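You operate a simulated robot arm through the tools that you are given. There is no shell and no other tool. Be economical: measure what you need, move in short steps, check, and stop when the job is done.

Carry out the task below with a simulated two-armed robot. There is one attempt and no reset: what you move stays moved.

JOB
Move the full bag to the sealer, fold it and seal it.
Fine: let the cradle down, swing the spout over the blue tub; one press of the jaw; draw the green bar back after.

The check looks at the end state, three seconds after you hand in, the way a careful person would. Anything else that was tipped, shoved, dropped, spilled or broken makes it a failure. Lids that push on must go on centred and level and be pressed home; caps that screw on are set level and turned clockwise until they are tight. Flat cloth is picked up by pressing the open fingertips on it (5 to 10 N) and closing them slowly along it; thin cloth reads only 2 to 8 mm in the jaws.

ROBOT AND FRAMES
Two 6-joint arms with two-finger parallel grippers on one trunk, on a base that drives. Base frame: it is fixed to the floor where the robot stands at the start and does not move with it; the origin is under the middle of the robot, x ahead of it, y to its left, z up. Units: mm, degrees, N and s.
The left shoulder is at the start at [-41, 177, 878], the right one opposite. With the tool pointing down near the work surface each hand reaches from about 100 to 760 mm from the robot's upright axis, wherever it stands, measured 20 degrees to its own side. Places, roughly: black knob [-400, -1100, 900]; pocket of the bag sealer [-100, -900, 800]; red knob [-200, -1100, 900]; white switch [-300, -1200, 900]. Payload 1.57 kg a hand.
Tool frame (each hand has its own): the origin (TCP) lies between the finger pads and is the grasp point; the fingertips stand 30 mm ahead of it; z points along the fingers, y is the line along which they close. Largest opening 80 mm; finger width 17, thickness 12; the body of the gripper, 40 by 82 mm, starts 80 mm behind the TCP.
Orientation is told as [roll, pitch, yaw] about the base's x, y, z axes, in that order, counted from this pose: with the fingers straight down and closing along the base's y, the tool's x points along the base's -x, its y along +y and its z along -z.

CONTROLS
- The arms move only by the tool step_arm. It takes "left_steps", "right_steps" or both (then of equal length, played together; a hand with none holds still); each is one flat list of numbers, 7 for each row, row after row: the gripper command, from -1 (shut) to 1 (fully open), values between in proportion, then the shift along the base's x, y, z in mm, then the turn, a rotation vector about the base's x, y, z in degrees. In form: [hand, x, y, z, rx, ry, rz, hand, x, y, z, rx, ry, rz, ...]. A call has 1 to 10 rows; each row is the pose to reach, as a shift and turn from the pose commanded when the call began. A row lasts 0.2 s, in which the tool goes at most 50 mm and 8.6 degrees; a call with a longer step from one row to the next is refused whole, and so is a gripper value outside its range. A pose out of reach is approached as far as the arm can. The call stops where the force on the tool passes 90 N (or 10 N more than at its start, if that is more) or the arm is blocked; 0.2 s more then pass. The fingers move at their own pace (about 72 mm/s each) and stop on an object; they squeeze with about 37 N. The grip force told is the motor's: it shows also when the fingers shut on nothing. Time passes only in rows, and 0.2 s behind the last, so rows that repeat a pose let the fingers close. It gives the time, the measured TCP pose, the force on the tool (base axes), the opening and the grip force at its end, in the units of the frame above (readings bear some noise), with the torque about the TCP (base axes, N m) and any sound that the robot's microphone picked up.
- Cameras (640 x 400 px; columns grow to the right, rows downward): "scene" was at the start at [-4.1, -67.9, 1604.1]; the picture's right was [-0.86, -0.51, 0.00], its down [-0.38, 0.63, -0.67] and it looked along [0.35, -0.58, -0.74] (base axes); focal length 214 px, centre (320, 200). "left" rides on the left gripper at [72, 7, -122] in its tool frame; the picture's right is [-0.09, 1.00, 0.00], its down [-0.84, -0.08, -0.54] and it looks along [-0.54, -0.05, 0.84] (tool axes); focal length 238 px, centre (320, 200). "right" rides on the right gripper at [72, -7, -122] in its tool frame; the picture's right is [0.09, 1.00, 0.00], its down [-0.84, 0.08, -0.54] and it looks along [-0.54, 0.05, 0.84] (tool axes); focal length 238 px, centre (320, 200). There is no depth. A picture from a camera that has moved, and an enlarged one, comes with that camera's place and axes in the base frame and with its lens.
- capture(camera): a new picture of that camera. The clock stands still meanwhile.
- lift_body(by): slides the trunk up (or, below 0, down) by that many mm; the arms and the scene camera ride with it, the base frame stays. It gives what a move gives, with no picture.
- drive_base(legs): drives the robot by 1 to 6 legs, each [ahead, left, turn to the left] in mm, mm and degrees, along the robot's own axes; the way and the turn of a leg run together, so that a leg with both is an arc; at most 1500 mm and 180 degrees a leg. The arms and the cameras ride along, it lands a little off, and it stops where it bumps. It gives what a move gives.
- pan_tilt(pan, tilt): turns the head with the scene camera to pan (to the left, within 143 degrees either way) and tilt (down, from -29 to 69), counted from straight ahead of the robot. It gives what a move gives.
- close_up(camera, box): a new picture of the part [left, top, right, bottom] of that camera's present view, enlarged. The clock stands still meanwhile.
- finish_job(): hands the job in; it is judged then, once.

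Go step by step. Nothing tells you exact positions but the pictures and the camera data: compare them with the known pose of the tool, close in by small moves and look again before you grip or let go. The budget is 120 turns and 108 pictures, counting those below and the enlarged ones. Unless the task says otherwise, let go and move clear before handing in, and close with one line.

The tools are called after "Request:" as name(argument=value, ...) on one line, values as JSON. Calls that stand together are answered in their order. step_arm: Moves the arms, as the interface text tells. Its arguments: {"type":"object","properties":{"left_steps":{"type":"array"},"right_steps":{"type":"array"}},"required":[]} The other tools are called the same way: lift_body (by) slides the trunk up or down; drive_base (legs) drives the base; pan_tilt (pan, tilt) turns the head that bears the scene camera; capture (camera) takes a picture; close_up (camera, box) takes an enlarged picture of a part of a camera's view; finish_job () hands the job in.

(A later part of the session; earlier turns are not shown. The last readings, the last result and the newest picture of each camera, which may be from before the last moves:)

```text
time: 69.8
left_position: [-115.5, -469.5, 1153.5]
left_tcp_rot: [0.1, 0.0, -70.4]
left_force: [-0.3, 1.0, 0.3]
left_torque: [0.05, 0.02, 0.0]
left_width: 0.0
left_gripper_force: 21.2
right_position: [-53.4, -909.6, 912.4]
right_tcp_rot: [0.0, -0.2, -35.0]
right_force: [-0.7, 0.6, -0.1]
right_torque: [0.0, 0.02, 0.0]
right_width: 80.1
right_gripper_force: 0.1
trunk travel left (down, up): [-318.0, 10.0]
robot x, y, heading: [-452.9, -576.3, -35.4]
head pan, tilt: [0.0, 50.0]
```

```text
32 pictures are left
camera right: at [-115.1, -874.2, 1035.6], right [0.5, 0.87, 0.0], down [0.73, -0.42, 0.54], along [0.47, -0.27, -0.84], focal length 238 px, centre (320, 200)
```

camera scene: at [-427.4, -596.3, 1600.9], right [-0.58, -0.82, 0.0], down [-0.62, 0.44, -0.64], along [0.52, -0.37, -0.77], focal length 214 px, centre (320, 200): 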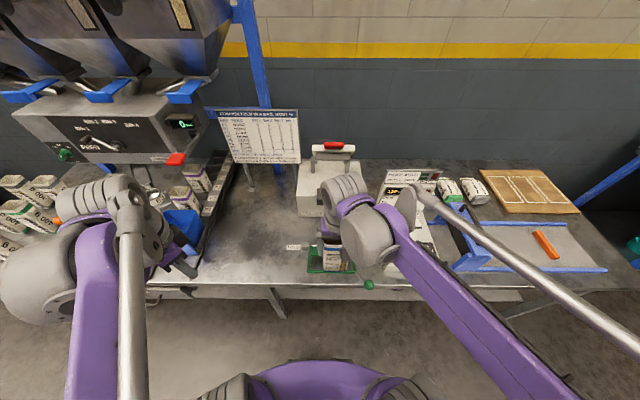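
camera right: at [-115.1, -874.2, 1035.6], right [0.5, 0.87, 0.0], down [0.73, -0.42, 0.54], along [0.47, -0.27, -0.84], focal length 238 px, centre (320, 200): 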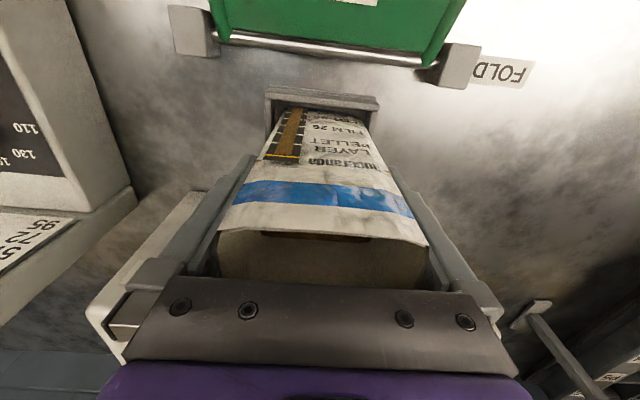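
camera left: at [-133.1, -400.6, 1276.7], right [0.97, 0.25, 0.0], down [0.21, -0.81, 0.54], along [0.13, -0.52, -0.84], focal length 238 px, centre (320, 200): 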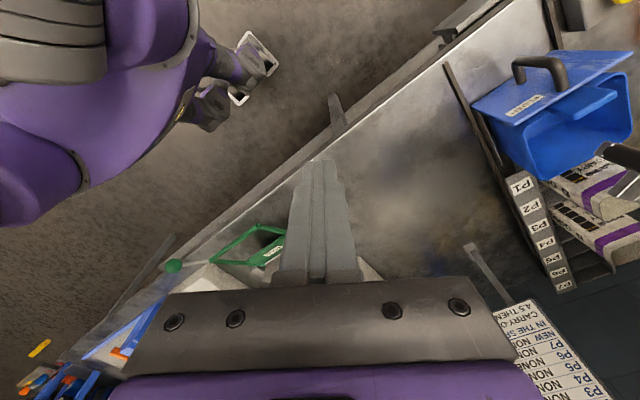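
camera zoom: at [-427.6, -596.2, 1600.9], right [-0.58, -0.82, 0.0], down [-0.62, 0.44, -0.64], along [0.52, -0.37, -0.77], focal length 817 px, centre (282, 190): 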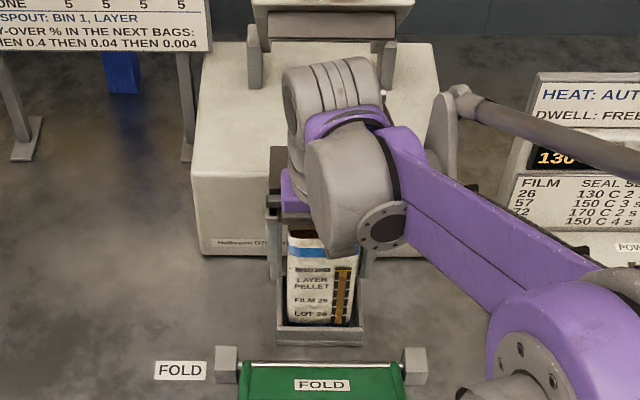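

Bag stands in the pocket. Raising straight up, then back.

Request:
step_arm(right_steps=[1, 0, 0, 20, 0, 0, 0, 1, 0, 0, 45, 0, 0, 0, 1, 0, 0, 80, 0, 0, 0, 1, 0, 0, 115, 0, 0, 0, 1, 0, 0, 140, 0, 0, 0, 1, -30, 21, 145, 0, 0, 0, 1, -65, 46, 150, 0, 0, 0, 1, -98, 69, 150, 0, 0, 0, 1, -130, 92, 150, 0, 0, 0])

Request:
capture(camera="right")

Request:
close_up(camera="scene", box=[270, 130, 390, 290])

```text
time: 71.8
left_position: [-118.1, -469.4, 1154.8]
left_tcp_rot: [0.1, 0.0, -70.4]
left_force: [0.7, 0.3, 0.4]
left_torque: [0.02, -0.02, 0.0]
left_width: 0.0
left_gripper_force: 21.3
right_position: [-185.1, -816.5, 1064.2]
right_tcp_rot: [0.0, -0.2, -35.0]
right_force: [-0.1, 0.0, -0.5]
right_torque: [-0.02, -0.05, 0.02]
right_width: 80.1
right_gripper_force: 0.0
trunk travel left (down, up): [-318.0, 10.0]
robot x, y, heading: [-453.6, -576.5, -35.5]
head pan, tilt: [0.0, 50.0]
```

```text
31 pictures are left
camera right: at [-246.5, -781.4, 1186.1], right [0.5, 0.87, 0.0], down [0.73, -0.42, 0.55], along [0.47, -0.27, -0.84], focal length 238 px, centre (320, 200)
```

right: 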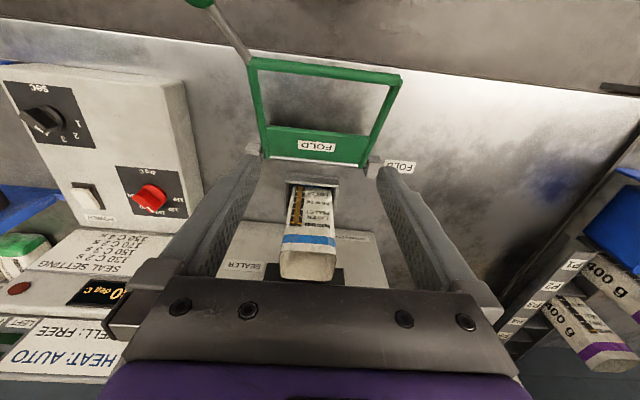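

```text
2.50 times, centred on (330, 210) of scene
camera zoom: at [-429.3, -595.4, 1600.9], right [-0.58, -0.82, 0.0], down [-0.62, 0.44, -0.64], along [0.53, -0.37, -0.77], focal length 536 px, centre (295, 175)
```

zoom: 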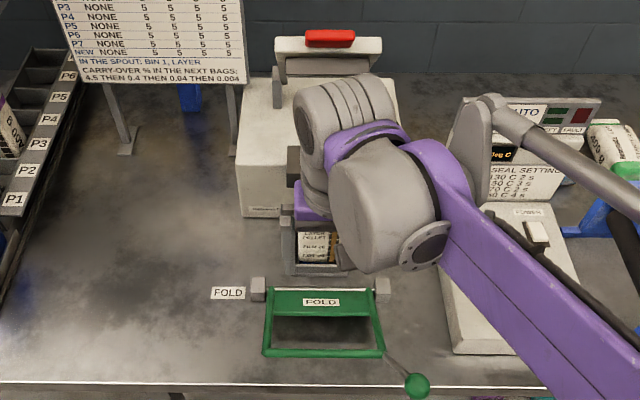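

Bag is seated. From two views the green frame hinges at (f≈411, z≈825 in bench terms) and rests leaning towards me, its ball near z 934. I'll bring the right hand above the green ball to measure it.

Request:
step_arm(right_steps=[1, -40, -5, 20, 0, 0, 0, 1, -80, -10, 40, 0, 0, 0, 1, -120, -16, 40, 0, 0, 0, 1, -158, -21, 40, 0, 0, 0])

Request:
capture(camera="right")

Request:
close_up(camera="scene", box=[270, 130, 400, 320])

```text
time: 72.8
left_position: [-117.3, -469.6, 1154.2]
left_tcp_rot: [0.0, -0.1, -70.3]
left_force: [-0.3, -0.3, 0.0]
left_torque: [-0.03, -0.04, -0.02]
left_width: 0.0
left_gripper_force: 21.3
right_position: [-342.0, -838.8, 1106.1]
right_tcp_rot: [0.0, -0.2, -34.9]
right_force: [-0.3, 0.4, -0.2]
right_torque: [-0.01, -0.01, 0.01]
right_width: 80.0
right_gripper_force: 0.1
trunk travel left (down, up): [-318.0, 10.0]
robot x, y, heading: [-453.7, -574.8, -35.5]
head pan, tilt: [0.0, 50.0]
```

```text
29 pictures are left
camera right: at [-404.0, -802.8, 1227.1], right [0.5, 0.87, 0.0], down [0.73, -0.42, 0.55], along [0.47, -0.27, -0.84], focal length 238 px, centre (320, 200)
```

right: 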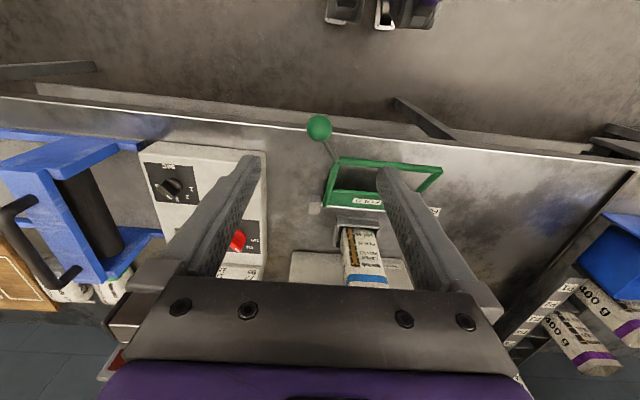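

```text
2.11 times, centred on (335, 225) of scene
camera zoom: at [-429.3, -595.4, 1600.9], right [-0.58, -0.82, 0.0], down [-0.62, 0.44, -0.64], along [0.53, -0.37, -0.77], focal length 452 px, centre (288, 147)
```

zoom: 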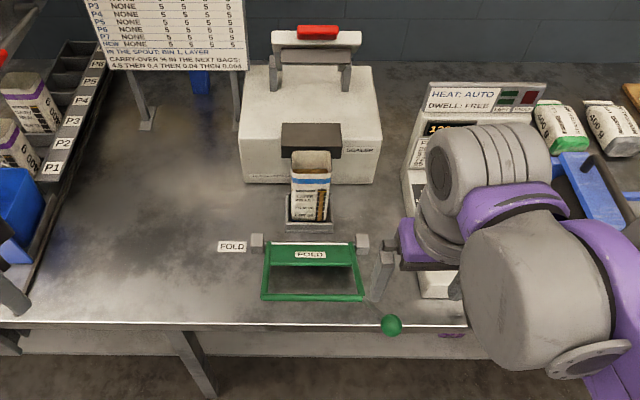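

Ball confirmed at [-332,-845,934]. I'll lower onto it with a 15° forward tilt so the fingertips hold it, and close.

Request:
step_arm(right_steps=[1, 2, -1, -40, -4.3, -6.1, 0, 1, 4, -3, -80, -8.6, -12.3, 0, 1, 7, -4.6, -120, -8.6, -12.3, 0, 1, 7, -4.6, -158.5, -8.6, -12.3, 0, 0, 7, -4.6, -158.5, -8.6, -12.3, 0, -1, 7, -4.6, -158.5, -8.6, -12.3, 0, -1, 7, -4.6, -158.5, -8.6, -12.3, 0])

Request:
capture(camera="right")

```text
time: 74.4
left_position: [-115.4, -469.5, 1154.6]
left_tcp_rot: [0.0, 0.0, -70.4]
left_force: [-1.0, 0.7, 0.1]
left_torque: [0.02, 0.0, -0.02]
left_width: 0.0
left_gripper_force: 21.4
right_position: [-335.0, -842.7, 944.5]
right_tcp_rot: [0.0, -15.2, -35.0]
right_force: [-1.7, -1.2, -0.9]
right_torque: [0.06, 0.17, -0.01]
right_width: 31.2
right_gripper_force: 35.6
trunk travel left (down, up): [-318.0, 10.0]
robot x, y, heading: [-454.6, -575.2, -35.1]
head pan, tilt: [0.0, 50.0]
```

```text
27 pictures are left
camera right: at [-420.0, -791.2, 1045.0], right [0.5, 0.87, -0.02], down [0.59, -0.32, 0.74], along [0.64, -0.38, -0.67], focal length 238 px, centre (320, 200)
```

right: 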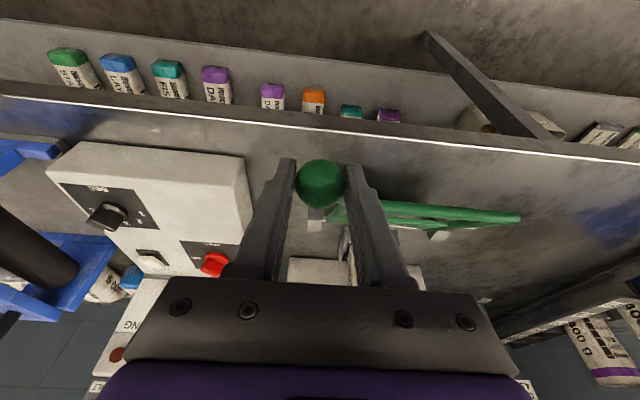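

Ball held (31 mm). Starting the fold along its arc, tilting the hand forward as it goes.

Request:
step_arm(right_steps=[-1, 7, -5, 13.5, -0.9, -1.2, 0, -1, 13.8, -9.6, 26.6, -1.7, -2.5, 0, -1, 30.1, -21.1, 50, -3.7, -5.2, 0, -1, 48.9, -34.3, 70.4, -5.5, -7.9, 0, -1, 69.9, -49, 87.2, -7.3, -10.5, 0])

Request:
close_up(camera="scene", box=[270, 130, 400, 320])

```text
time: 75.6
left_position: [-114.9, -471.9, 1153.3]
left_tcp_rot: [0.0, 0.1, -70.3]
left_force: [-0.4, 0.7, -0.3]
left_torque: [-0.01, 0.0, 0.0]
left_width: 0.0
left_gripper_force: 21.8
right_position: [-263.8, -895.4, 1032.7]
right_tcp_rot: [0.1, -28.0, -35.1]
right_force: [-3.3, -9.2, -17.3]
right_torque: [0.5, 1.05, -0.09]
right_width: 31.4
right_gripper_force: 40.0
trunk travel left (down, up): [-318.0, 10.0]
robot x, y, heading: [-450.1, -576.7, -35.4]
head pan, tilt: [0.0, 50.0]
```

```text
2.11 times, centred on (335, 225) of scene
camera zoom: at [-427.1, -599.1, 1600.9], right [-0.58, -0.82, 0.0], down [-0.62, 0.44, -0.64], along [0.52, -0.37, -0.77], focal length 452 px, centre (288, 147)
```

zoom: 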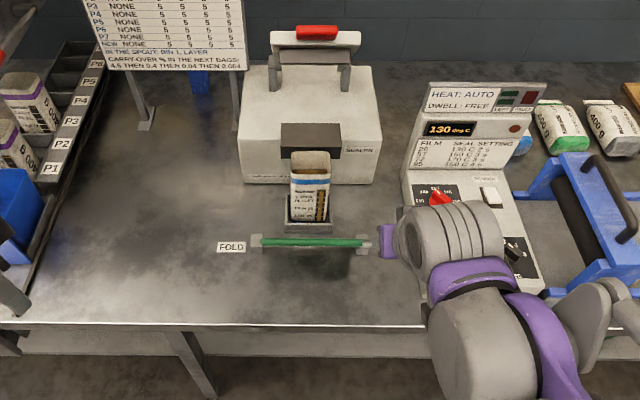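

Tracking well. On to just past upright.

Request:
step_arm(right_steps=[-1, 22.8, -16, 11, -1.8, -2.6, 0, -1, 46.9, -32.9, 19.5, -3.7, -5.2, 0, -1, 71.8, -50.3, 23.5, -5.5, -7.9, 0, -1, 97.1, -68.1, 23.5, -7.3, -10.5, 0, -1, 122.2, -85.6, 19, -9.2, -13.1, 0])

Request:
close_up(camera="scene", box=[270, 130, 400, 320])

```text
time: 76.8
left_position: [-117.5, -473.5, 1154.8]
left_tcp_rot: [0.0, 0.2, -70.3]
left_force: [-0.1, -0.7, 0.3]
left_torque: [0.01, 0.03, 0.02]
left_width: 0.0
left_gripper_force: 21.4
right_position: [-145.0, -981.4, 1050.5]
right_tcp_rot: [0.3, -43.9, -35.2]
right_force: [-20.3, -21.6, -5.5]
right_torque: [0.11, 0.75, -0.25]
right_width: 31.3
right_gripper_force: 39.6
trunk travel left (down, up): [-318.0, 10.0]
robot x, y, heading: [-451.5, -575.5, -35.6]
head pan, tilt: [0.0, 50.0]
```

```text
2.11 times, centred on (335, 225) of scene
camera zoom: at [-430.1, -600.8, 1600.9], right [-0.58, -0.82, 0.0], down [-0.62, 0.45, -0.64], along [0.53, -0.37, -0.77], focal length 452 px, centre (288, 147)
```

zoom: 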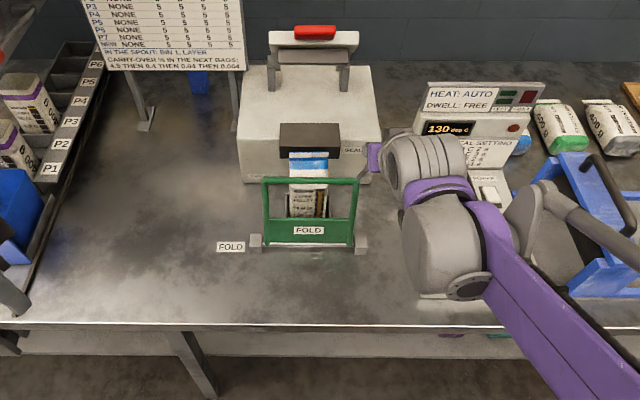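

The bag's top is folding over already. I'll go on gently, easing the small sideways load.

Request:
step_arm(right_steps=[-1, 11, -9.5, -4, -0.9, -1.3, 0, -1, 22.2, -20.5, -8.8, -1.8, -2.6, 0, -1, 34, -28.5, -14.8, -2.8, -3.9, 0, -1, 45.4, -36.8, -21.6, -3.7, -5.2, 0])

Request:
close_up(camera="scene", box=[270, 130, 370, 250])

```text
time: 77.8
left_position: [-116.4, -470.8, 1155.6]
left_tcp_rot: [0.0, 0.0, -70.5]
left_force: [-0.1, 0.2, 0.2]
left_torque: [0.02, 0.0, 0.01]
left_width: 0.0
left_gripper_force: 21.1
right_position: [-97.5, -1015.5, 1029.0]
right_tcp_rot: [0.1, -50.4, -35.2]
right_force: [-10.9, -7.6, -2.7]
right_torque: [0.43, 0.74, -0.06]
right_width: 31.2
right_gripper_force: 40.7
trunk travel left (down, up): [-318.0, 10.0]
robot x, y, heading: [-453.1, -578.5, -35.4]
head pan, tilt: [0.0, 50.0]
```

```text
3.33 times, centred on (320, 190) of scene
camera zoom: at [-428.6, -597.9, 1601.0], right [-0.58, -0.82, 0.0], down [-0.62, 0.44, -0.64], along [0.52, -0.37, -0.77], focal length 715 px, centre (320, 233)
```

zoom: 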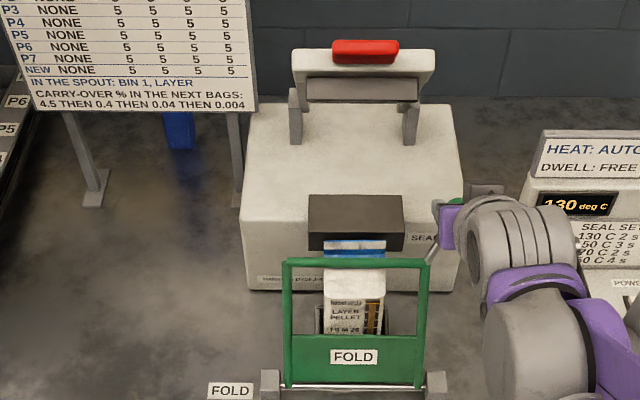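

Request:
step_arm(right_steps=[-1, 10.5, -8.2, -8, -0.9, -1.3, 0, -1, 21.3, -16, -16.9, -1.8, -2.6, 0, -1, 31.5, -23.2, -26.5, -1.8, -2.6, 0])

Request:
close_up(camera="scene", box=[270, 130, 370, 250])

```text
time: 78.6
left_position: [-120.9, -467.0, 1155.8]
left_tcp_rot: [0.2, -0.1, -70.5]
left_force: [-0.1, 0.3, 0.5]
left_torque: [-0.01, 0.01, 0.03]
left_width: 0.1
left_gripper_force: 21.0
right_position: [-69.1, -1034.9, 1006.2]
right_tcp_rot: [0.1, -53.8, -35.0]
right_force: [-34.4, 16.6, 22.2]
right_torque: [0.06, 0.08, 0.06]
right_width: 31.7
right_gripper_force: 40.1
trunk travel left (down, up): [-318.0, 10.0]
robot x, y, heading: [-448.7, -576.5, -35.4]
head pan, tilt: [0.0, 50.0]
```

```text
3.33 times, centred on (320, 190) of scene
camera zoom: at [-434.3, -591.9, 1601.1], right [-0.58, -0.82, 0.0], down [-0.62, 0.44, -0.65], along [0.53, -0.37, -0.76], focal length 715 px, centre (320, 233)
```

zoom: 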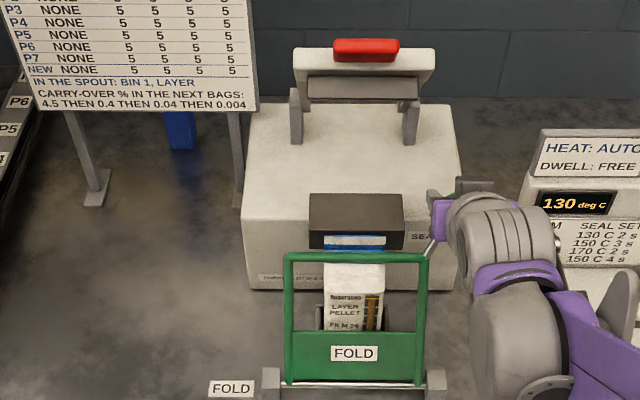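

The bar has met its stop (about 38° past upright). I'll ease off, open and back out along the hand's axis to see whether it stays.

Request:
step_arm(right_steps=[-1, -3, 2, 1, 0, 0, 0, -0.2, -3, 2, 1, 0, 0, 0, 0.4, -3, 2, 1, 0, 0, 0, 0.6, -3, 2, 1, 0, 0, 0, 0.6, -25, 17, 22, 0, 0, 0, 0.6, -55, 38, 50, 0, 0, 0, 0.6, -85, 59, 78, 0, 0, 0])

Request:
close_up(camera="scene", box=[270, 130, 370, 250])

Request:
capture(camera="right")

```text
time: 80.2
left_position: [-116.8, -469.2, 1155.3]
left_tcp_rot: [0.0, -0.1, -70.4]
left_force: [1.1, 0.6, 0.5]
left_torque: [-0.04, -0.01, 0.03]
left_width: 0.3
left_gripper_force: 21.4
right_position: [-151.4, -977.5, 1082.1]
right_tcp_rot: [0.2, -53.6, -35.0]
right_force: [-0.7, 0.6, -0.4]
right_torque: [0.0, -0.02, 0.0]
right_width: 64.2
right_gripper_force: 0.1
trunk travel left (down, up): [-318.0, 10.0]
robot x, y, heading: [-453.7, -577.0, -35.4]
head pan, tilt: [0.0, 50.0]
```

```text
3.33 times, centred on (320, 190) of scene
camera zoom: at [-429.2, -595.1, 1600.9], right [-0.58, -0.82, 0.0], down [-0.62, 0.44, -0.64], along [0.53, -0.37, -0.77], focal length 715 px, centre (320, 233)
```

zoom: 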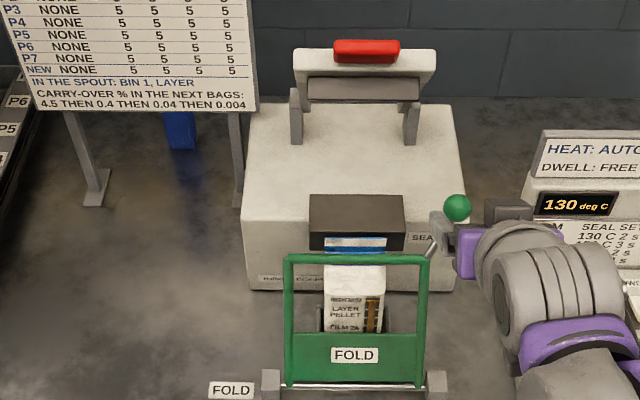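

```text
21 pictures are left
camera right: at [-269.0, -903.1, 1097.1], right [0.53, 0.85, -0.07], down [0.09, 0.03, 1.0], along [0.85, -0.53, -0.06], focal length 238 px, centre (320, 200)
```

right: 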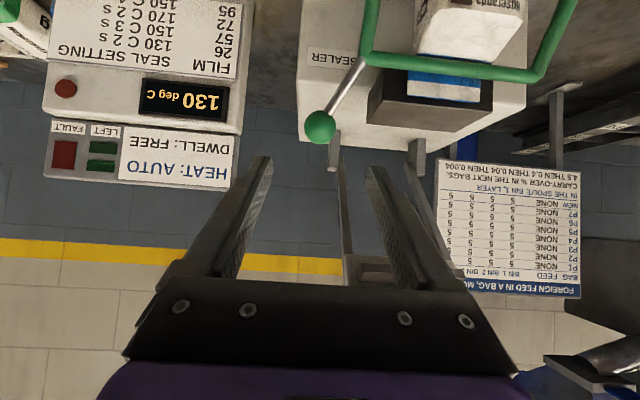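

The bar stays over and the bag top is folded onto the anvil. Next the jaw: I'll raise the right hand, straighten it and come above the red handle to measure it.

Request:
step_arm(right_steps=[1, 0, 0, 36, 4.4, 6.3, 0, 1, 5, 3, 72, 8.8, 12.5, 0, 1, 20, 12, 108, 13.2, 18.8, 0, 1, 40, 26, 144, 17.6, 25.1, 0, 1, 60, 39, 180, 22, 31.4, 0, 1, 80, 52, 216, 26.4, 37.6, 0, 1, 98.3, 65.4, 248, 30.8, 43.9, 0])

Request:
capture(camera="right")

```text
time: 81.8
left_position: [-115.3, -470.6, 1153.4]
left_tcp_rot: [-0.1, 0.0, -70.4]
left_force: [0.7, 0.4, 0.1]
left_torque: [0.0, -0.01, 0.01]
left_width: 0.0
left_gripper_force: 21.3
right_position: [-72.0, -910.5, 1301.5]
right_tcp_rot: [0.0, -1.7, -34.9]
right_force: [-0.4, 0.1, 0.3]
right_torque: [0.0, -0.01, 0.01]
right_width: 79.8
right_gripper_force: 0.1
right hand out of reach, approached as far as the arm can: row 7
trunk travel left (down, up): [-318.0, 10.0]
robot x, y, heading: [-453.8, -577.0, -35.2]
head pan, tilt: [0.0, 50.0]
```

```text
20 pictures are left
camera right: at [-136.5, -874.1, 1423.1], right [0.5, 0.87, 0.0], down [0.72, -0.41, 0.57], along [0.49, -0.28, -0.82], focal length 238 px, centre (320, 200)
```

right: 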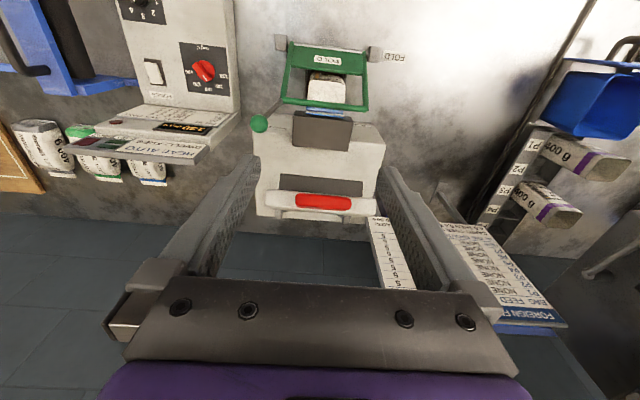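

Handle confirmed at about [-4,-946,1208], 59 mm long. The arm is at its reach limit, so I'll roll 40 mm closer to the bench.

Request:
drive_base(legs=[[40, 0, 0]])

```text
time: 82.7
left_position: [-86.0, -490.1, 1154.2]
left_tcp_rot: [0.1, 0.0, -70.4]
left_force: [-0.7, -0.1, -0.3]
left_torque: [0.0, 0.0, -0.04]
left_width: 0.0
left_gripper_force: 21.8
right_position: [-44.1, -931.3, 1303.0]
right_tcp_rot: [0.1, -1.9, -35.1]
right_force: [0.0, -0.4, 0.5]
right_torque: [-0.01, -0.01, 0.03]
right_width: 79.9
right_gripper_force: 0.1
trunk travel left (down, up): [-318.0, 10.0]
robot x, y, heading: [-419.8, -601.4, -35.4]
head pan, tilt: [0.0, 50.0]
```

Request:
step_arm(right_steps=[1, 20, -7.5, 0, 0.5, 0.8, 0, 1, 40.1, -15, -10, 1.1, 1.6, 0, 1, 40.1, -15, -43, 1.1, 1.6, 0])

Request:
capture(camera="right")

Request:
close_up(camera="scene", box=[270, 60, 400, 250])

```text
time: 83.5
left_position: [-85.2, -492.4, 1154.4]
left_tcp_rot: [0.1, 0.1, -70.5]
left_force: [0.4, -0.1, -0.3]
left_torque: [-0.01, -0.02, 0.0]
left_width: 0.0
left_gripper_force: 21.0
right_position: [-9.9, -945.0, 1263.5]
right_tcp_rot: [0.1, 0.2, -35.0]
right_force: [0.3, 0.3, 0.2]
right_torque: [0.0, 0.0, -0.03]
right_width: 79.8
right_gripper_force: 0.1
right hand out of reach, approached as far as the arm can: row 1, 2, 3
trunk travel left (down, up): [-318.0, 10.0]
robot x, y, heading: [-424.0, -603.1, -35.3]
head pan, tilt: [0.0, 50.0]
```

```text
19 pictures are left
camera right: at [-70.6, -910.5, 1386.0], right [0.5, 0.87, 0.0], down [0.73, -0.42, 0.54], along [0.47, -0.27, -0.84], focal length 238 px, centre (320, 200)
```

right: 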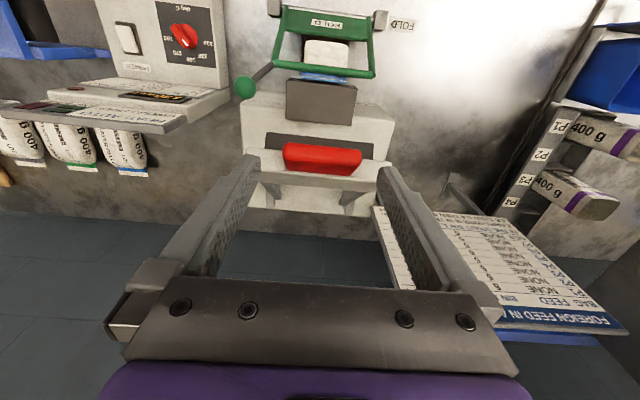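

```text
2.11 times, centred on (335, 155) of scene
camera zoom: at [-396.2, -618.7, 1601.0], right [-0.58, -0.82, 0.0], down [-0.62, 0.44, -0.64], along [0.52, -0.37, -0.77], focal length 452 px, centre (288, 295)
```

zoom: 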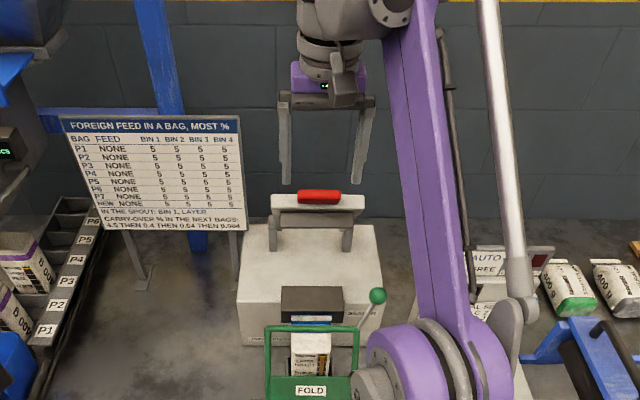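

The fingers straddle the red handle's ends. Down 30 mm and close on it.

Request:
step_arm(right_steps=[1, 4.4, -0.7, -10, 0, 0, 0, 1, 4.4, -0.7, -20, 0, 0, 0, 1, 4.4, -0.7, -31, 0, 0, 0, 0.4, 4.4, -0.7, -31, 0, 0, 0, -1, 4.4, -0.7, -31, 0, 0, 0, -1, 4.4, -0.7, -31, 0, 0, 0])

Request:
capture(camera="right")

```text
time: 84.9
left_position: [-84.3, -491.8, 1154.5]
left_tcp_rot: [0.0, 0.0, -70.4]
left_force: [-0.2, -0.3, 0.3]
left_torque: [0.01, 0.03, 0.0]
left_width: 0.1
left_gripper_force: 21.3
right_position: [-4.8, -946.1, 1230.9]
right_tcp_rot: [-0.1, 0.2, -35.0]
right_force: [-2.6, -0.7, -3.7]
right_torque: [-0.27, 0.34, -0.46]
right_width: 60.0
right_gripper_force: 45.5
trunk travel left (down, up): [-318.0, 10.0]
robot x, y, heading: [-422.0, -596.1, -35.5]
head pan, tilt: [0.0, 50.0]
```

```text
17 pictures are left
camera right: at [-66.6, -911.2, 1354.8], right [0.5, 0.87, 0.0], down [0.73, -0.42, 0.54], along [0.47, -0.27, -0.84], focal length 238 px, centre (320, 200)
```

right: 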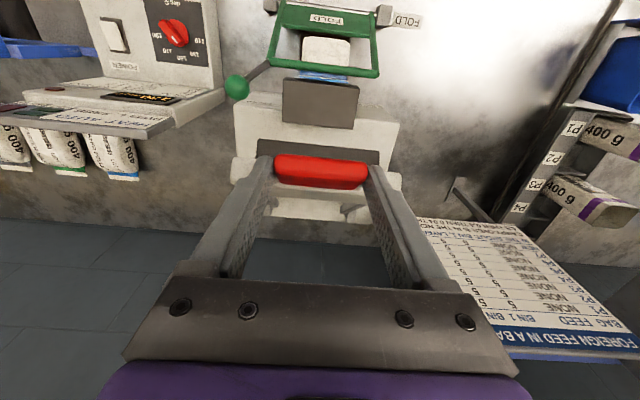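

Handle gripped (60 mm). I'll start it forward and down a little to feel the arc.

Request:
step_arm(right_steps=[-1, -8.2, 5.7, -5, 0, 0, 0, -1, -16.4, 11.5, -12, 0, 0, 0])

```text
time: 85.5
left_position: [-84.8, -493.9, 1154.0]
left_tcp_rot: [-0.1, 0.1, -70.4]
left_force: [0.3, 0.1, 0.2]
left_torque: [0.01, -0.03, 0.03]
left_width: 0.0
left_gripper_force: 21.1
right_position: [-9.4, -943.3, 1228.3]
right_tcp_rot: [0.1, 0.2, -35.1]
right_force: [-1.2, -12.6, 1.2]
right_torque: [-1.8, -0.58, -0.61]
right_width: 59.9
right_gripper_force: 44.9
right hand out of reach, approached as far as the arm can: row 1, 2
trunk travel left (down, up): [-318.0, 10.0]
robot x, y, heading: [-420.3, -598.5, -35.6]
head pan, tilt: [0.0, 50.0]
```

The straight-down wrist seems at its limit here. I'll tilt the hand forward about the handle, which frees the arm, and keep following the arc.

Request:
step_arm(right_steps=[-1, -2.5, 1.7, 0, -4, -5.7, 0, -1, -5, 3.4, -0.7, -8, -11.5, 0, -1, -7.4, 5.2, -1.7, -12, -17.2, 0, -1, -7.4, 5.2, -1.7, -12, -17.2, 0])

```text
time: 86.5
left_position: [-84.3, -491.4, 1154.8]
left_tcp_rot: [0.0, 0.1, -70.4]
left_force: [0.2, -0.2, 0.4]
left_torque: [-0.01, 0.01, 0.0]
left_width: 0.0
left_gripper_force: 21.2
right_position: [50.7, -957.1, 1270.4]
right_tcp_rot: [0.1, -20.7, -35.0]
right_force: [-0.8, 0.7, 0.0]
right_torque: [0.03, -0.01, 0.01]
right_width: 0.1
right_gripper_force: 21.7
right hand out of reach, approached as far as the arm can: row 1, 2, 3, 4
trunk travel left (down, up): [-318.0, 10.0]
robot x, y, heading: [-422.8, -600.7, -35.4]
head pan, tilt: [0.0, 50.0]
```

The hand slipped off and went up and beyond; I'll check the scene before anything else.

Request:
close_up(camera="scene", box=[240, 40, 440, 250])

```text
1.90 times, centred on (340, 145) of scene
camera zoom: at [-396.1, -617.9, 1600.9], right [-0.58, -0.82, 0.0], down [-0.62, 0.44, -0.64], along [0.52, -0.37, -0.77], focal length 408 px, centre (282, 305)
```

zoom: 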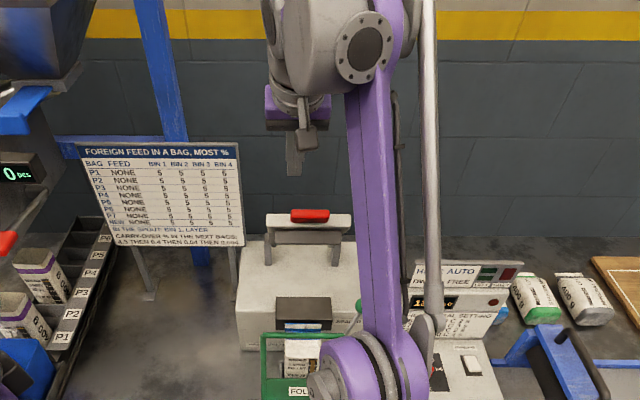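

The jaw is still raised and nothing is disturbed. Gripping there strains the wrist; instead I'll lay the closed fingers, tilted ~45°, on top of the handle and press it along its arc. First up and tilt, then back the base off 60 mm.

Request:
step_arm(right_steps=[-1, 0, 0, 15, -4.8, -6.9, 0, -1, -16.4, 11.5, 30, -9.6, -13.8, 0, -1, -32.8, 23, 40, -14.5, -20.7, 0, -1, -32.8, 23, 40, -14.5, -20.7, 0])

Request:
drive_base(legs=[[-60, 0, 0]])

```text
time: 87.5
left_position: [-84.8, -492.7, 1153.8]
left_tcp_rot: [-0.1, 0.0, -70.4]
left_force: [-0.5, -0.1, -0.1]
left_torque: [0.04, 0.01, 0.01]
left_width: 0.0
left_gripper_force: 21.4
right_position: [95.0, -953.7, 1370.5]
right_tcp_rot: [0.1, -46.0, -35.1]
right_force: [0.4, -0.6, 0.1]
right_torque: [-0.02, 0.0, 0.01]
right_width: 0.1
right_gripper_force: 21.4
right hand out of reach, approached as far as the arm can: row 1, 2, 3, 4
trunk travel left (down, up): [-318.0, 10.0]
robot x, y, heading: [-424.1, -598.7, -35.5]
head pan, tilt: [0.0, 50.0]
```

```text
time: 88.5
left_position: [-129.8, -460.2, 1153.8]
left_tcp_rot: [0.0, 0.1, -70.5]
left_force: [0.0, 0.0, 0.1]
left_torque: [-0.03, -0.02, 0.01]
left_width: 0.0
left_gripper_force: 21.7
right_position: [49.8, -919.8, 1370.2]
right_tcp_rot: [0.1, -46.0, -35.0]
right_force: [0.3, 0.2, -0.2]
right_torque: [0.01, 0.0, 0.0]
right_width: 0.1
right_gripper_force: 22.0
trunk travel left (down, up): [-318.0, 10.0]
robot x, y, heading: [-469.8, -566.5, -35.5]
head pan, tilt: [0.0, 50.0]
```

The arm looks stretched to its limit. I'll draw it straight back towards its shoulder to free it.

Request:
step_arm(right_steps=[-1, -16, 11, -10, 0, 0, 0, -1, -33, 23, -22, 0, 0, 0, -1, -50, 35, -35, 0, 0, 0, -1, -67, 46, -48, 0, 0, 0, -1, -83, 58, -60, 0, 0, 0])

```text
time: 89.7
left_position: [-131.9, -457.9, 1154.3]
left_tcp_rot: [0.0, 0.0, -70.4]
left_force: [0.6, -0.1, 0.5]
left_torque: [-0.01, 0.0, 0.02]
left_width: 0.0
left_gripper_force: 21.2
right_position: [42.4, -883.3, 1384.2]
right_tcp_rot: [0.0, -45.9, -35.0]
right_force: [0.6, 0.2, 0.0]
right_torque: [-0.01, 0.02, -0.02]
right_width: 0.0
right_gripper_force: 21.4
right hand out of reach, approached as far as the arm can: row 1, 2, 3, 4, 5
trunk travel left (down, up): [-318.0, 10.0]
robot x, y, heading: [-468.0, -567.3, -35.1]
head pan, tilt: [0.0, 50.0]
```

Request:
step_arm(right_steps=[-1, -5, -30, -12, 0, 0, 0, -1, -10, -60, -24, 0, 0, 0, -1, -15, -95, -40, 0, 0, 0, -1, -20, -130, -60, 0, 0, 0, -1, -30, -165, -80, 0, 0, 0])

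Request:
capture(camera="scene")

```text
time: 90.8
left_position: [-132.9, -459.2, 1153.9]
left_tcp_rot: [0.0, 0.1, -70.5]
left_force: [0.0, -0.8, 0.4]
left_torque: [0.02, 0.04, 0.01]
left_width: 0.0
left_gripper_force: 21.1
right_position: [31.5, -1061.2, 1316.3]
right_tcp_rot: [0.2, -45.8, -35.1]
right_force: [-0.8, -0.1, -0.5]
right_torque: [0.01, -0.01, 0.02]
right_width: 0.0
right_gripper_force: 21.1
right hand out of reach, approached as far as the arm can: row 1, 2, 3, 4, 5
trunk travel left (down, up): [-318.0, 10.0]
robot x, y, heading: [-470.8, -562.5, -35.5]
head pan, tilt: [0.0, 50.0]
```

```text
15 pictures are left
camera scene: at [-444.0, -586.3, 1600.9], right [-0.58, -0.82, 0.0], down [-0.62, 0.44, -0.64], along [0.52, -0.37, -0.77], focal length 214 px, centre (320, 200)
```

scene: 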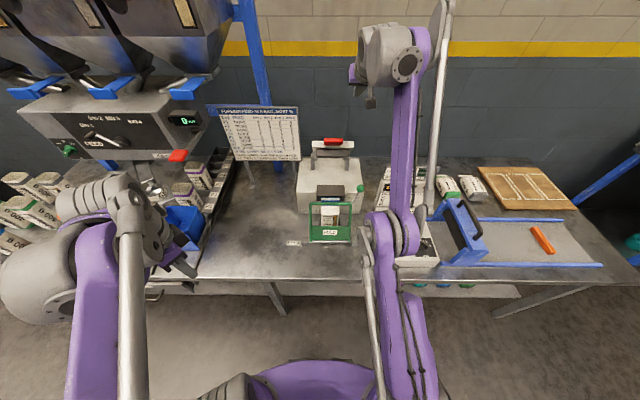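

The arm has stretched straight and locked on the wrong side of its elbow. I'll back the base well away from the bench, then bring the hand down at full stretch to bend the elbow the proper way again.

Request:
drive_base(legs=[[-450, 0, 0]])

Request:
step_arm(right_steps=[-1, 25, -17, -35, 0, 0, 0, -1, 49, -34, -70, 0, 0, 0, -1, 74, -52, -110, 0, 0, 0, -1, 98, -69, -150, 0, 0, 0, -1, 120, -84, -190, 0, 0, 0, -1, 140, -98, -235, 0, 0, 0, -1, 156, -109, -280, 0, 0, 0])

```text
time: 93.6
left_position: [-501.0, -196.7, 1155.4]
left_tcp_rot: [0.0, 0.0, -70.3]
left_force: [0.2, 0.0, -0.2]
left_torque: [-0.03, 0.03, -0.03]
left_width: 0.0
left_gripper_force: 21.1
right_position: [-335.5, -796.7, 1316.7]
right_tcp_rot: [0.1, -45.8, -34.8]
right_force: [0.0, -0.7, -0.5]
right_torque: [-0.01, 0.01, -0.01]
right_width: 0.1
right_gripper_force: 21.3
trunk travel left (down, up): [-318.0, 10.0]
robot x, y, heading: [-841.3, -305.5, -35.2]
head pan, tilt: [0.0, 50.0]
```

```text
refused: row 3 steps farther than a row can; nothing moved
```

Request:
step_arm(right_steps=[-1, 22, -15, -33, 0, 0, 0, -1, 44, -30, -66, 0, 0, 0, -1, 65, -45, -100, 0, 0, 0, -1, 85, -59, -136, 0, 0, 0, -1, 104, -72, -173, 0, 0, 0, -1, 121, -84, -212, 0, 0, 0, -1, 137, -95, -252, 0, 0, 0, -1, 150, -104, -294, 0, 0, 0])

```text
time: 95.4
left_position: [-500.7, -195.8, 1154.8]
left_tcp_rot: [0.0, 0.1, -70.3]
left_force: [0.3, 1.1, -0.3]
left_torque: [-0.06, 0.0, -0.02]
left_width: 0.0
left_gripper_force: 21.7
right_position: [-196.2, -895.3, 1032.9]
right_tcp_rot: [0.2, -45.9, -35.0]
right_force: [0.2, -0.4, -0.1]
right_torque: [0.01, -0.02, 0.0]
right_width: 0.0
right_gripper_force: 21.0
right hand out of reach, approached as far as the arm can: row 8
trunk travel left (down, up): [-318.0, 10.0]
robot x, y, heading: [-837.4, -303.1, -35.6]
head pan, tilt: [0.0, 50.0]
```

Free again. Now a test inward.

Request:
step_arm(right_steps=[-1, -20, 14, -15, 0, 0, 0, -1, -50, 35, -20, 0, 0, 0, -1, -85, 60, -20, 0, 0, 0, -1, -120, 84, -10, 0, 0, 0, -1, -155, 108, 10, 0, 0, 0, -1, -185, 130, 30, 0, 0, 0])

```text
time: 96.8
left_position: [-501.6, -195.0, 1155.6]
left_tcp_rot: [0.0, -0.1, -70.3]
left_force: [0.0, -0.8, -0.1]
left_torque: [0.05, 0.01, -0.03]
left_width: 0.2
left_gripper_force: 21.4
right_position: [-295.3, -820.3, 1150.9]
right_tcp_rot: [0.0, -45.8, -34.8]
right_force: [-0.6, 0.5, -0.2]
right_torque: [-0.02, -0.04, 0.0]
right_width: 0.0
right_gripper_force: 21.4
right hand out of reach, approached as far as the arm can: row 1, 2, 3, 4, 5, 6
trunk travel left (down, up): [-318.0, 10.0]
robot x, y, heading: [-838.8, -304.2, -35.0]
head pan, tilt: [0.0, 50.0]
```

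It keeps rising: the elbow has flipped below, so the wrist bend is at its limit. I'll fold the right hand in with the fingers level (a posture that suits this elbow), and use the fresh left arm for the jaw.

Request:
step_arm(right_steps=[-1, -15, 10, 5, -4.8, -6.9, 0, -1, -35, 24, 10, -9.6, -13.8, 0, -1, -60, 42, 15, -14.4, -20.7, 0, -1, -90, 63, 20, -19.2, -27.5, 0, -1, -120, 84, 25, -24, -34.4, 0, -1, -155, 108, 30, -25.5, -36.5, 0, -1, -190, 133, 30, -25.5, -36.5, 0, -1, -225, 158, 30, -25.5, -36.5, 0, -1, -260, 182, 30, -25.5, -36.5, 0])

Request:
capture(camera="scene")

```text
time: 98.8
left_position: [-501.5, -195.1, 1154.7]
left_tcp_rot: [0.1, 0.0, -70.3]
left_force: [0.1, -0.9, -0.3]
left_torque: [-0.02, 0.0, 0.0]
left_width: 0.0
left_gripper_force: 21.5
right_position: [-214.9, -791.7, 1307.6]
right_tcp_rot: [-178.6, -89.6, 143.8]
right_force: [0.7, 0.1, -0.2]
right_torque: [-0.01, 0.01, 0.04]
right_width: 0.1
right_gripper_force: 21.0
right hand out of reach, approached as far as the arm can: row 1, 2, 3, 4, 5, 6, 7, 8, 9
trunk travel left (down, up): [-318.0, 10.0]
robot x, y, heading: [-838.3, -303.7, -35.1]
head pan, tilt: [0.0, 50.0]
```

```text
14 pictures are left
camera scene: at [-812.8, -323.1, 1600.9], right [-0.58, -0.82, 0.0], down [-0.63, 0.44, -0.64], along [0.53, -0.37, -0.77], focal length 214 px, centre (320, 200)
```

scene: 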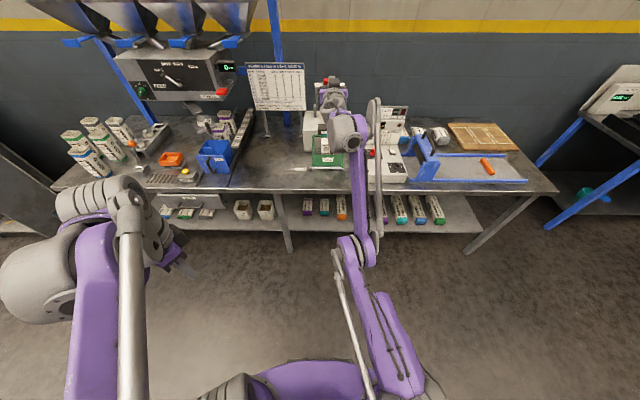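

Request:
step_arm(right_steps=[-1, 33, -23, 25, 0, 0, 0, -1, 67, -47, 50, 0, 0, 0, -1, 80, -56, 10, 0, 0, 0, -1, 85, -59, -35, 0, 0, 0, -1, 85, -59, -80, 0, 0, 0, -1, 85, -59, -125, 0, 0, 0, -1, 80, -56, -170, 0, 0, 0, -1, 70, -49, -215, 0, 0, 0, -1, 55, -39, -255, 0, 0, 0])

```text
time: 100.8
left_position: [-501.6, -195.6, 1154.4]
left_tcp_rot: [0.0, 0.0, -70.3]
left_force: [1.0, 0.3, 0.3]
left_torque: [0.02, 0.02, 0.04]
left_width: 0.0
left_gripper_force: 21.1
right_position: [-160.4, -834.9, 1046.5]
right_tcp_rot: [176.3, -89.5, 149.0]
right_force: [0.2, -0.5, 0.8]
right_torque: [-0.02, 0.04, -0.01]
right_width: 0.1
right_gripper_force: 21.1
right hand out of reach, approached as far as the arm can: row 2, 3
trunk travel left (down, up): [-318.0, 10.0]
robot x, y, heading: [-838.0, -306.1, -35.4]
head pan, tilt: [0.0, 50.0]
```

That released it. Testing inward and down.

Request:
step_arm(right_steps=[-1, -20, 14, -20, 0, 0, 0, -1, -45, 31, -40, 0, 0, 0, -1, -75, 52, -55, 0, 0, 0, -1, -105, 74, -60, 0, 0, 0, -1, -140, 98, -60, 0, 0, 0, -1, -175, 122, -50, 0, 0, 0])

```text
time: 102.2
left_position: [-501.0, -195.3, 1154.6]
left_tcp_rot: [0.1, 0.0, -70.3]
left_force: [-0.3, 0.2, 0.4]
left_torque: [-0.02, 0.01, -0.02]
left_width: 0.1
left_gripper_force: 20.8
right_position: [-336.1, -711.2, 996.3]
right_tcp_rot: [177.8, -89.6, 147.3]
right_force: [0.5, 0.0, 0.9]
right_torque: [-0.01, -0.01, 0.04]
right_width: 0.0
right_gripper_force: 20.6
trunk travel left (down, up): [-318.0, 10.0]
robot x, y, heading: [-834.0, -303.8, -35.1]
head pan, tilt: [0.0, 50.0]
```

The right arm is healthy again. I'll raise it, bent, with a 55° tilt, then drive up to the sealer a bit farther left so the handle is within easy reach.

Request:
step_arm(right_steps=[-1, -20, 14, 30, 2.5, 3.6, 0, -1, -40, 28, 68, 5, 7.2, 0, -1, -55, 38, 106, 7.5, 10.8, 0, -1, -60, 42, 144, 10, 14.4, 0, -1, -62, 43, 182, 12.6, 18, 0, -1, -60, 42, 220, 15.1, 21.5, 0, -1, -55, 38, 260, 17.6, 25.1, 0, -1, -50, 35, 300, 20.1, 28.7, 0])

Request:
drive_base(legs=[[0, 90, 0], [400, 0, 0]])

Request:
capture(camera="right")

```text
time: 104.0
left_position: [-500.9, -196.3, 1155.1]
left_tcp_rot: [-0.1, 0.0, -70.3]
left_force: [0.1, 1.4, -0.1]
left_torque: [-0.01, 0.01, 0.01]
left_width: 0.0
left_gripper_force: 21.2
right_position: [-383.1, -675.7, 1296.7]
right_tcp_rot: [0.1, -55.3, -34.9]
right_force: [-0.8, 0.5, 0.1]
right_torque: [-0.03, 0.02, -0.02]
right_width: 0.0
right_gripper_force: 21.3
trunk travel left (down, up): [-318.0, 10.0]
robot x, y, heading: [-840.0, -303.5, -35.3]
head pan, tilt: [0.0, 50.0]
```

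```text
time: 107.5
left_position: [-128.1, -348.0, 1154.4]
left_tcp_rot: [0.1, 0.0, -70.2]
left_force: [-0.7, 0.3, 0.1]
left_torque: [0.0, -0.03, -0.01]
left_width: 0.0
left_gripper_force: 21.4
right_position: [-12.5, -829.7, 1293.7]
right_tcp_rot: [0.1, -55.4, -35.0]
right_force: [-0.1, -0.5, 0.6]
right_torque: [-0.01, -0.02, 0.02]
right_width: 0.1
right_gripper_force: 21.0
trunk travel left (down, up): [-318.0, 10.0]
robot x, y, heading: [-463.8, -458.9, -35.2]
head pan, tilt: [0.0, 50.0]
```

```text
13 pictures are left
camera right: at [-130.3, -755.5, 1306.4], right [0.53, 0.85, -0.07], down [0.07, 0.05, 1.0], along [0.85, -0.53, -0.03], focal length 238 px, centre (320, 200)
```

right: 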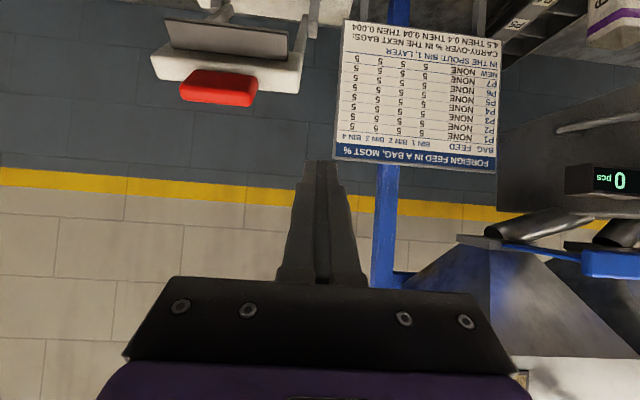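

The handle is unmoved. I'll slide right over it and hold the fingers just above it.

Request:
step_arm(right_steps=[-1, -26, -37, 0, 0, 0, 0, -1, -52, -74.2, 0, 0, 0, 0, -1, -15.1, -100, -15, 0, 0, 0, -1, 22.5, -126.4, -42, 0, 0, 0])

Request:
close_up(camera="right", box=[200, 0, 440, 200])

```text
refused: row 4 steps farther than a row can; nothing moved
```

```text
2.00 times, centred on (320, 100) of right
camera zoom: at [-130.3, -755.5, 1306.4], right [0.53, 0.85, -0.07], down [0.07, 0.05, 1.0], along [0.85, -0.53, -0.03], focal length 477 px, centre (320, 400)
```

zoom: 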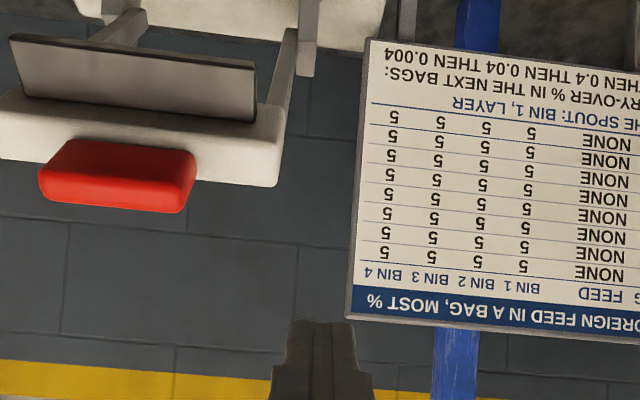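

Request:
step_arm(right_steps=[-1, -26, -37, 0, 0, 0, 0, -1, -52, -74.2, 0, 0, 0, 0, -1, -22, -95, -10, 0, 0, 0, -1, 3, -112.6, -27, 0, 0, 0, -1, 22.5, -126.4, -42, 0, 0, 0])

Request:
capture(camera="right")

```text
time: 108.7
left_position: [-127.4, -349.5, 1155.0]
left_tcp_rot: [0.0, 0.0, -70.2]
left_force: [-0.3, -0.4, -0.8]
left_torque: [0.01, 0.0, 0.0]
left_width: 0.0
left_gripper_force: 21.1
right_position: [10.7, -956.5, 1254.0]
right_tcp_rot: [0.1, -55.4, -35.0]
right_force: [1.0, -0.3, -0.4]
right_torque: [-0.01, 0.0, 0.0]
right_width: 0.0
right_gripper_force: 21.2
trunk travel left (down, up): [-318.0, 10.0]
robot x, y, heading: [-466.0, -457.0, -35.3]
head pan, tilt: [0.0, 50.0]
```

```text
11 pictures are left
camera right: at [-107.2, -882.3, 1264.5], right [0.53, 0.85, -0.07], down [0.07, 0.05, 1.0], along [0.85, -0.53, -0.03], focal length 238 px, centre (320, 200)
```

right: 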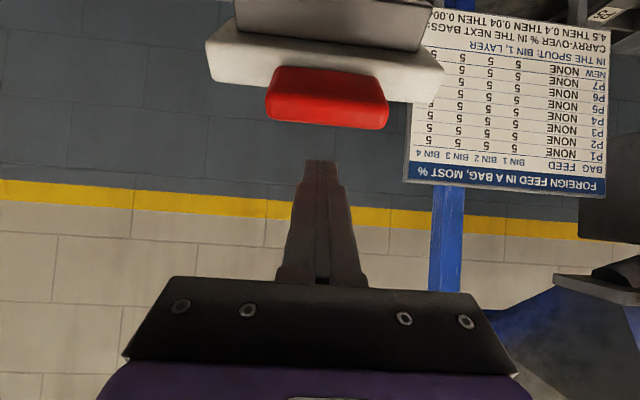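

Fingers are right above the handle, aligned. First push of the jaw along its arc.

Request:
step_arm(right_steps=[-1, -11.5, 8, -20, 0, 0, 0, -1, -23.8, 16.6, -30, 0, 0, 0, -1, -36, 25.3, -42, 0, 0, 0])

Request:
capture(camera="right")

```text
time: 109.5
left_position: [-129.1, -349.1, 1155.2]
left_tcp_rot: [0.0, 0.0, -70.2]
left_force: [-1.3, -0.8, 0.3]
left_torque: [-0.01, 0.0, 0.0]
left_width: 0.0
left_gripper_force: 21.6
right_position: [-25.4, -931.4, 1213.6]
right_tcp_rot: [0.1, -55.4, -35.0]
right_force: [0.5, -0.9, 1.1]
right_torque: [-0.02, 0.01, 0.03]
right_width: 0.3
right_gripper_force: 21.8
trunk travel left (down, up): [-318.0, 10.0]
robot x, y, heading: [-466.6, -455.8, -35.2]
head pan, tilt: [0.0, 50.0]
```

```text
10 pictures are left
camera right: at [-144.0, -856.6, 1223.4], right [0.53, 0.85, -0.07], down [0.07, 0.05, 1.0], along [0.85, -0.53, -0.03], focal length 238 px, centre (320, 200)
```

right: 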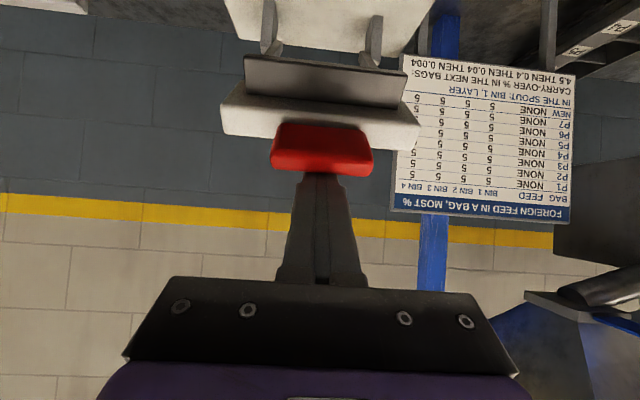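

The jaw is following with almost no force. I'll carry on down, watching for the anvil.

Request:
step_arm(right_steps=[-1, -15.2, 10.6, -25.4, -2.3, -3.3, 0, -1, -29.1, 20.4, -55.4, -4.6, -6.6, 0, -1, -39.8, 27.9, -87.2, -6.9, -9.8, 0])

Request:
close_up(camera="scene", box=[300, 80, 440, 240])

```text
time: 110.3
left_position: [-131.7, -346.2, 1155.4]
left_tcp_rot: [0.1, -0.2, -70.3]
left_force: [0.1, 0.9, 0.1]
left_torque: [-0.02, -0.02, 0.0]
left_width: 0.0
left_gripper_force: 21.2
right_position: [-68.3, -899.8, 1126.8]
right_tcp_rot: [0.1, -67.6, -34.8]
right_force: [-15.3, 16.7, 11.2]
right_torque: [0.02, 0.3, -0.34]
right_width: 0.0
right_gripper_force: 20.8
trunk travel left (down, up): [-318.0, 10.0]
robot x, y, heading: [-464.3, -458.9, -35.3]
head pan, tilt: [0.0, 50.0]
```

```text
2.50 times, centred on (370, 160) of scene
camera zoom: at [-444.0, -472.7, 1601.0], right [-0.58, -0.82, 0.0], down [-0.62, 0.44, -0.65], along [0.53, -0.37, -0.76], focal length 536 px, centre (195, 300)
```

zoom: 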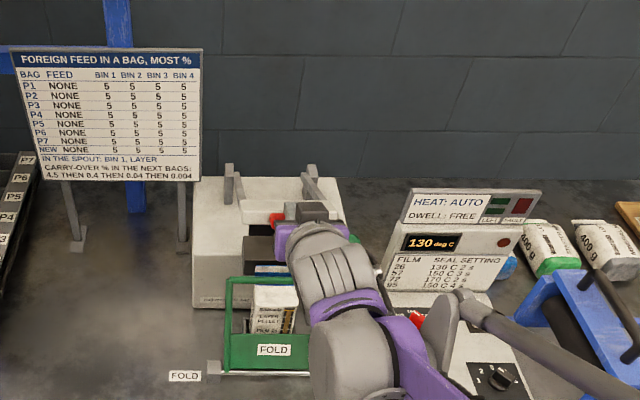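

The handle is now near z 1085 under the fingertips. I'll shift the fingers a bit farther over it and press on down in small steps.

Request:
step_arm(right_steps=[-1, 0, 0, 8, 0, 0, 0, -1, 17, -12, 8, -4, -5.7, 0, -1, 17, -12, -4, -4, -5.7, 0, -1, 16, -11, -16, -4, -5.7, 0])

Request:
close_up(camera="scene", box=[320, 120, 400, 210])

```text
time: 111.0
left_position: [-141.1, -339.2, 1157.9]
left_tcp_rot: [0.4, -0.5, -70.4]
left_force: [-0.4, -0.6, 0.0]
left_torque: [0.0, -0.01, 0.0]
left_width: 0.1
left_gripper_force: 21.4
right_position: [-64.6, -903.9, 1141.0]
right_tcp_rot: [-0.5, -75.4, -34.0]
right_force: [-63.8, 47.3, 42.0]
right_torque: [0.29, 0.97, -0.74]
right_width: 0.1
right_gripper_force: 21.0
trunk travel left (down, up): [-318.0, 10.0]
robot x, y, heading: [-469.2, -456.2, -35.7]
head pan, tilt: [0.0, 50.0]
stopped in row 3 (right hand): the force on the tool passed its limit at 100 N (the readings are from after the stop); the commanded pose is now the measured one
```

```text
4.44 times, centred on (360, 165) of scene
camera zoom: at [-456.9, -463.3, 1601.6], right [-0.58, -0.82, 0.0], down [-0.62, 0.44, -0.65], along [0.53, -0.38, -0.76], focal length 953 px, centre (142, 356)
```

zoom: 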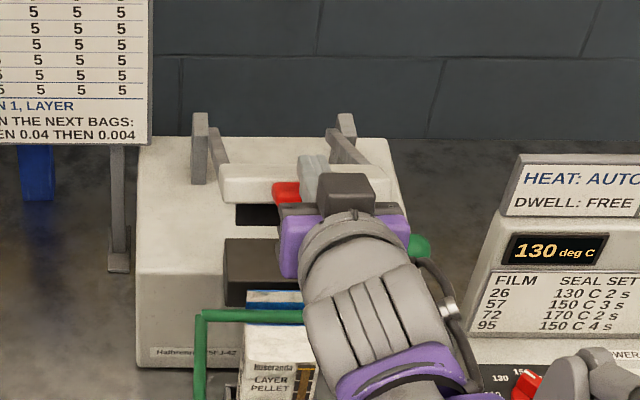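

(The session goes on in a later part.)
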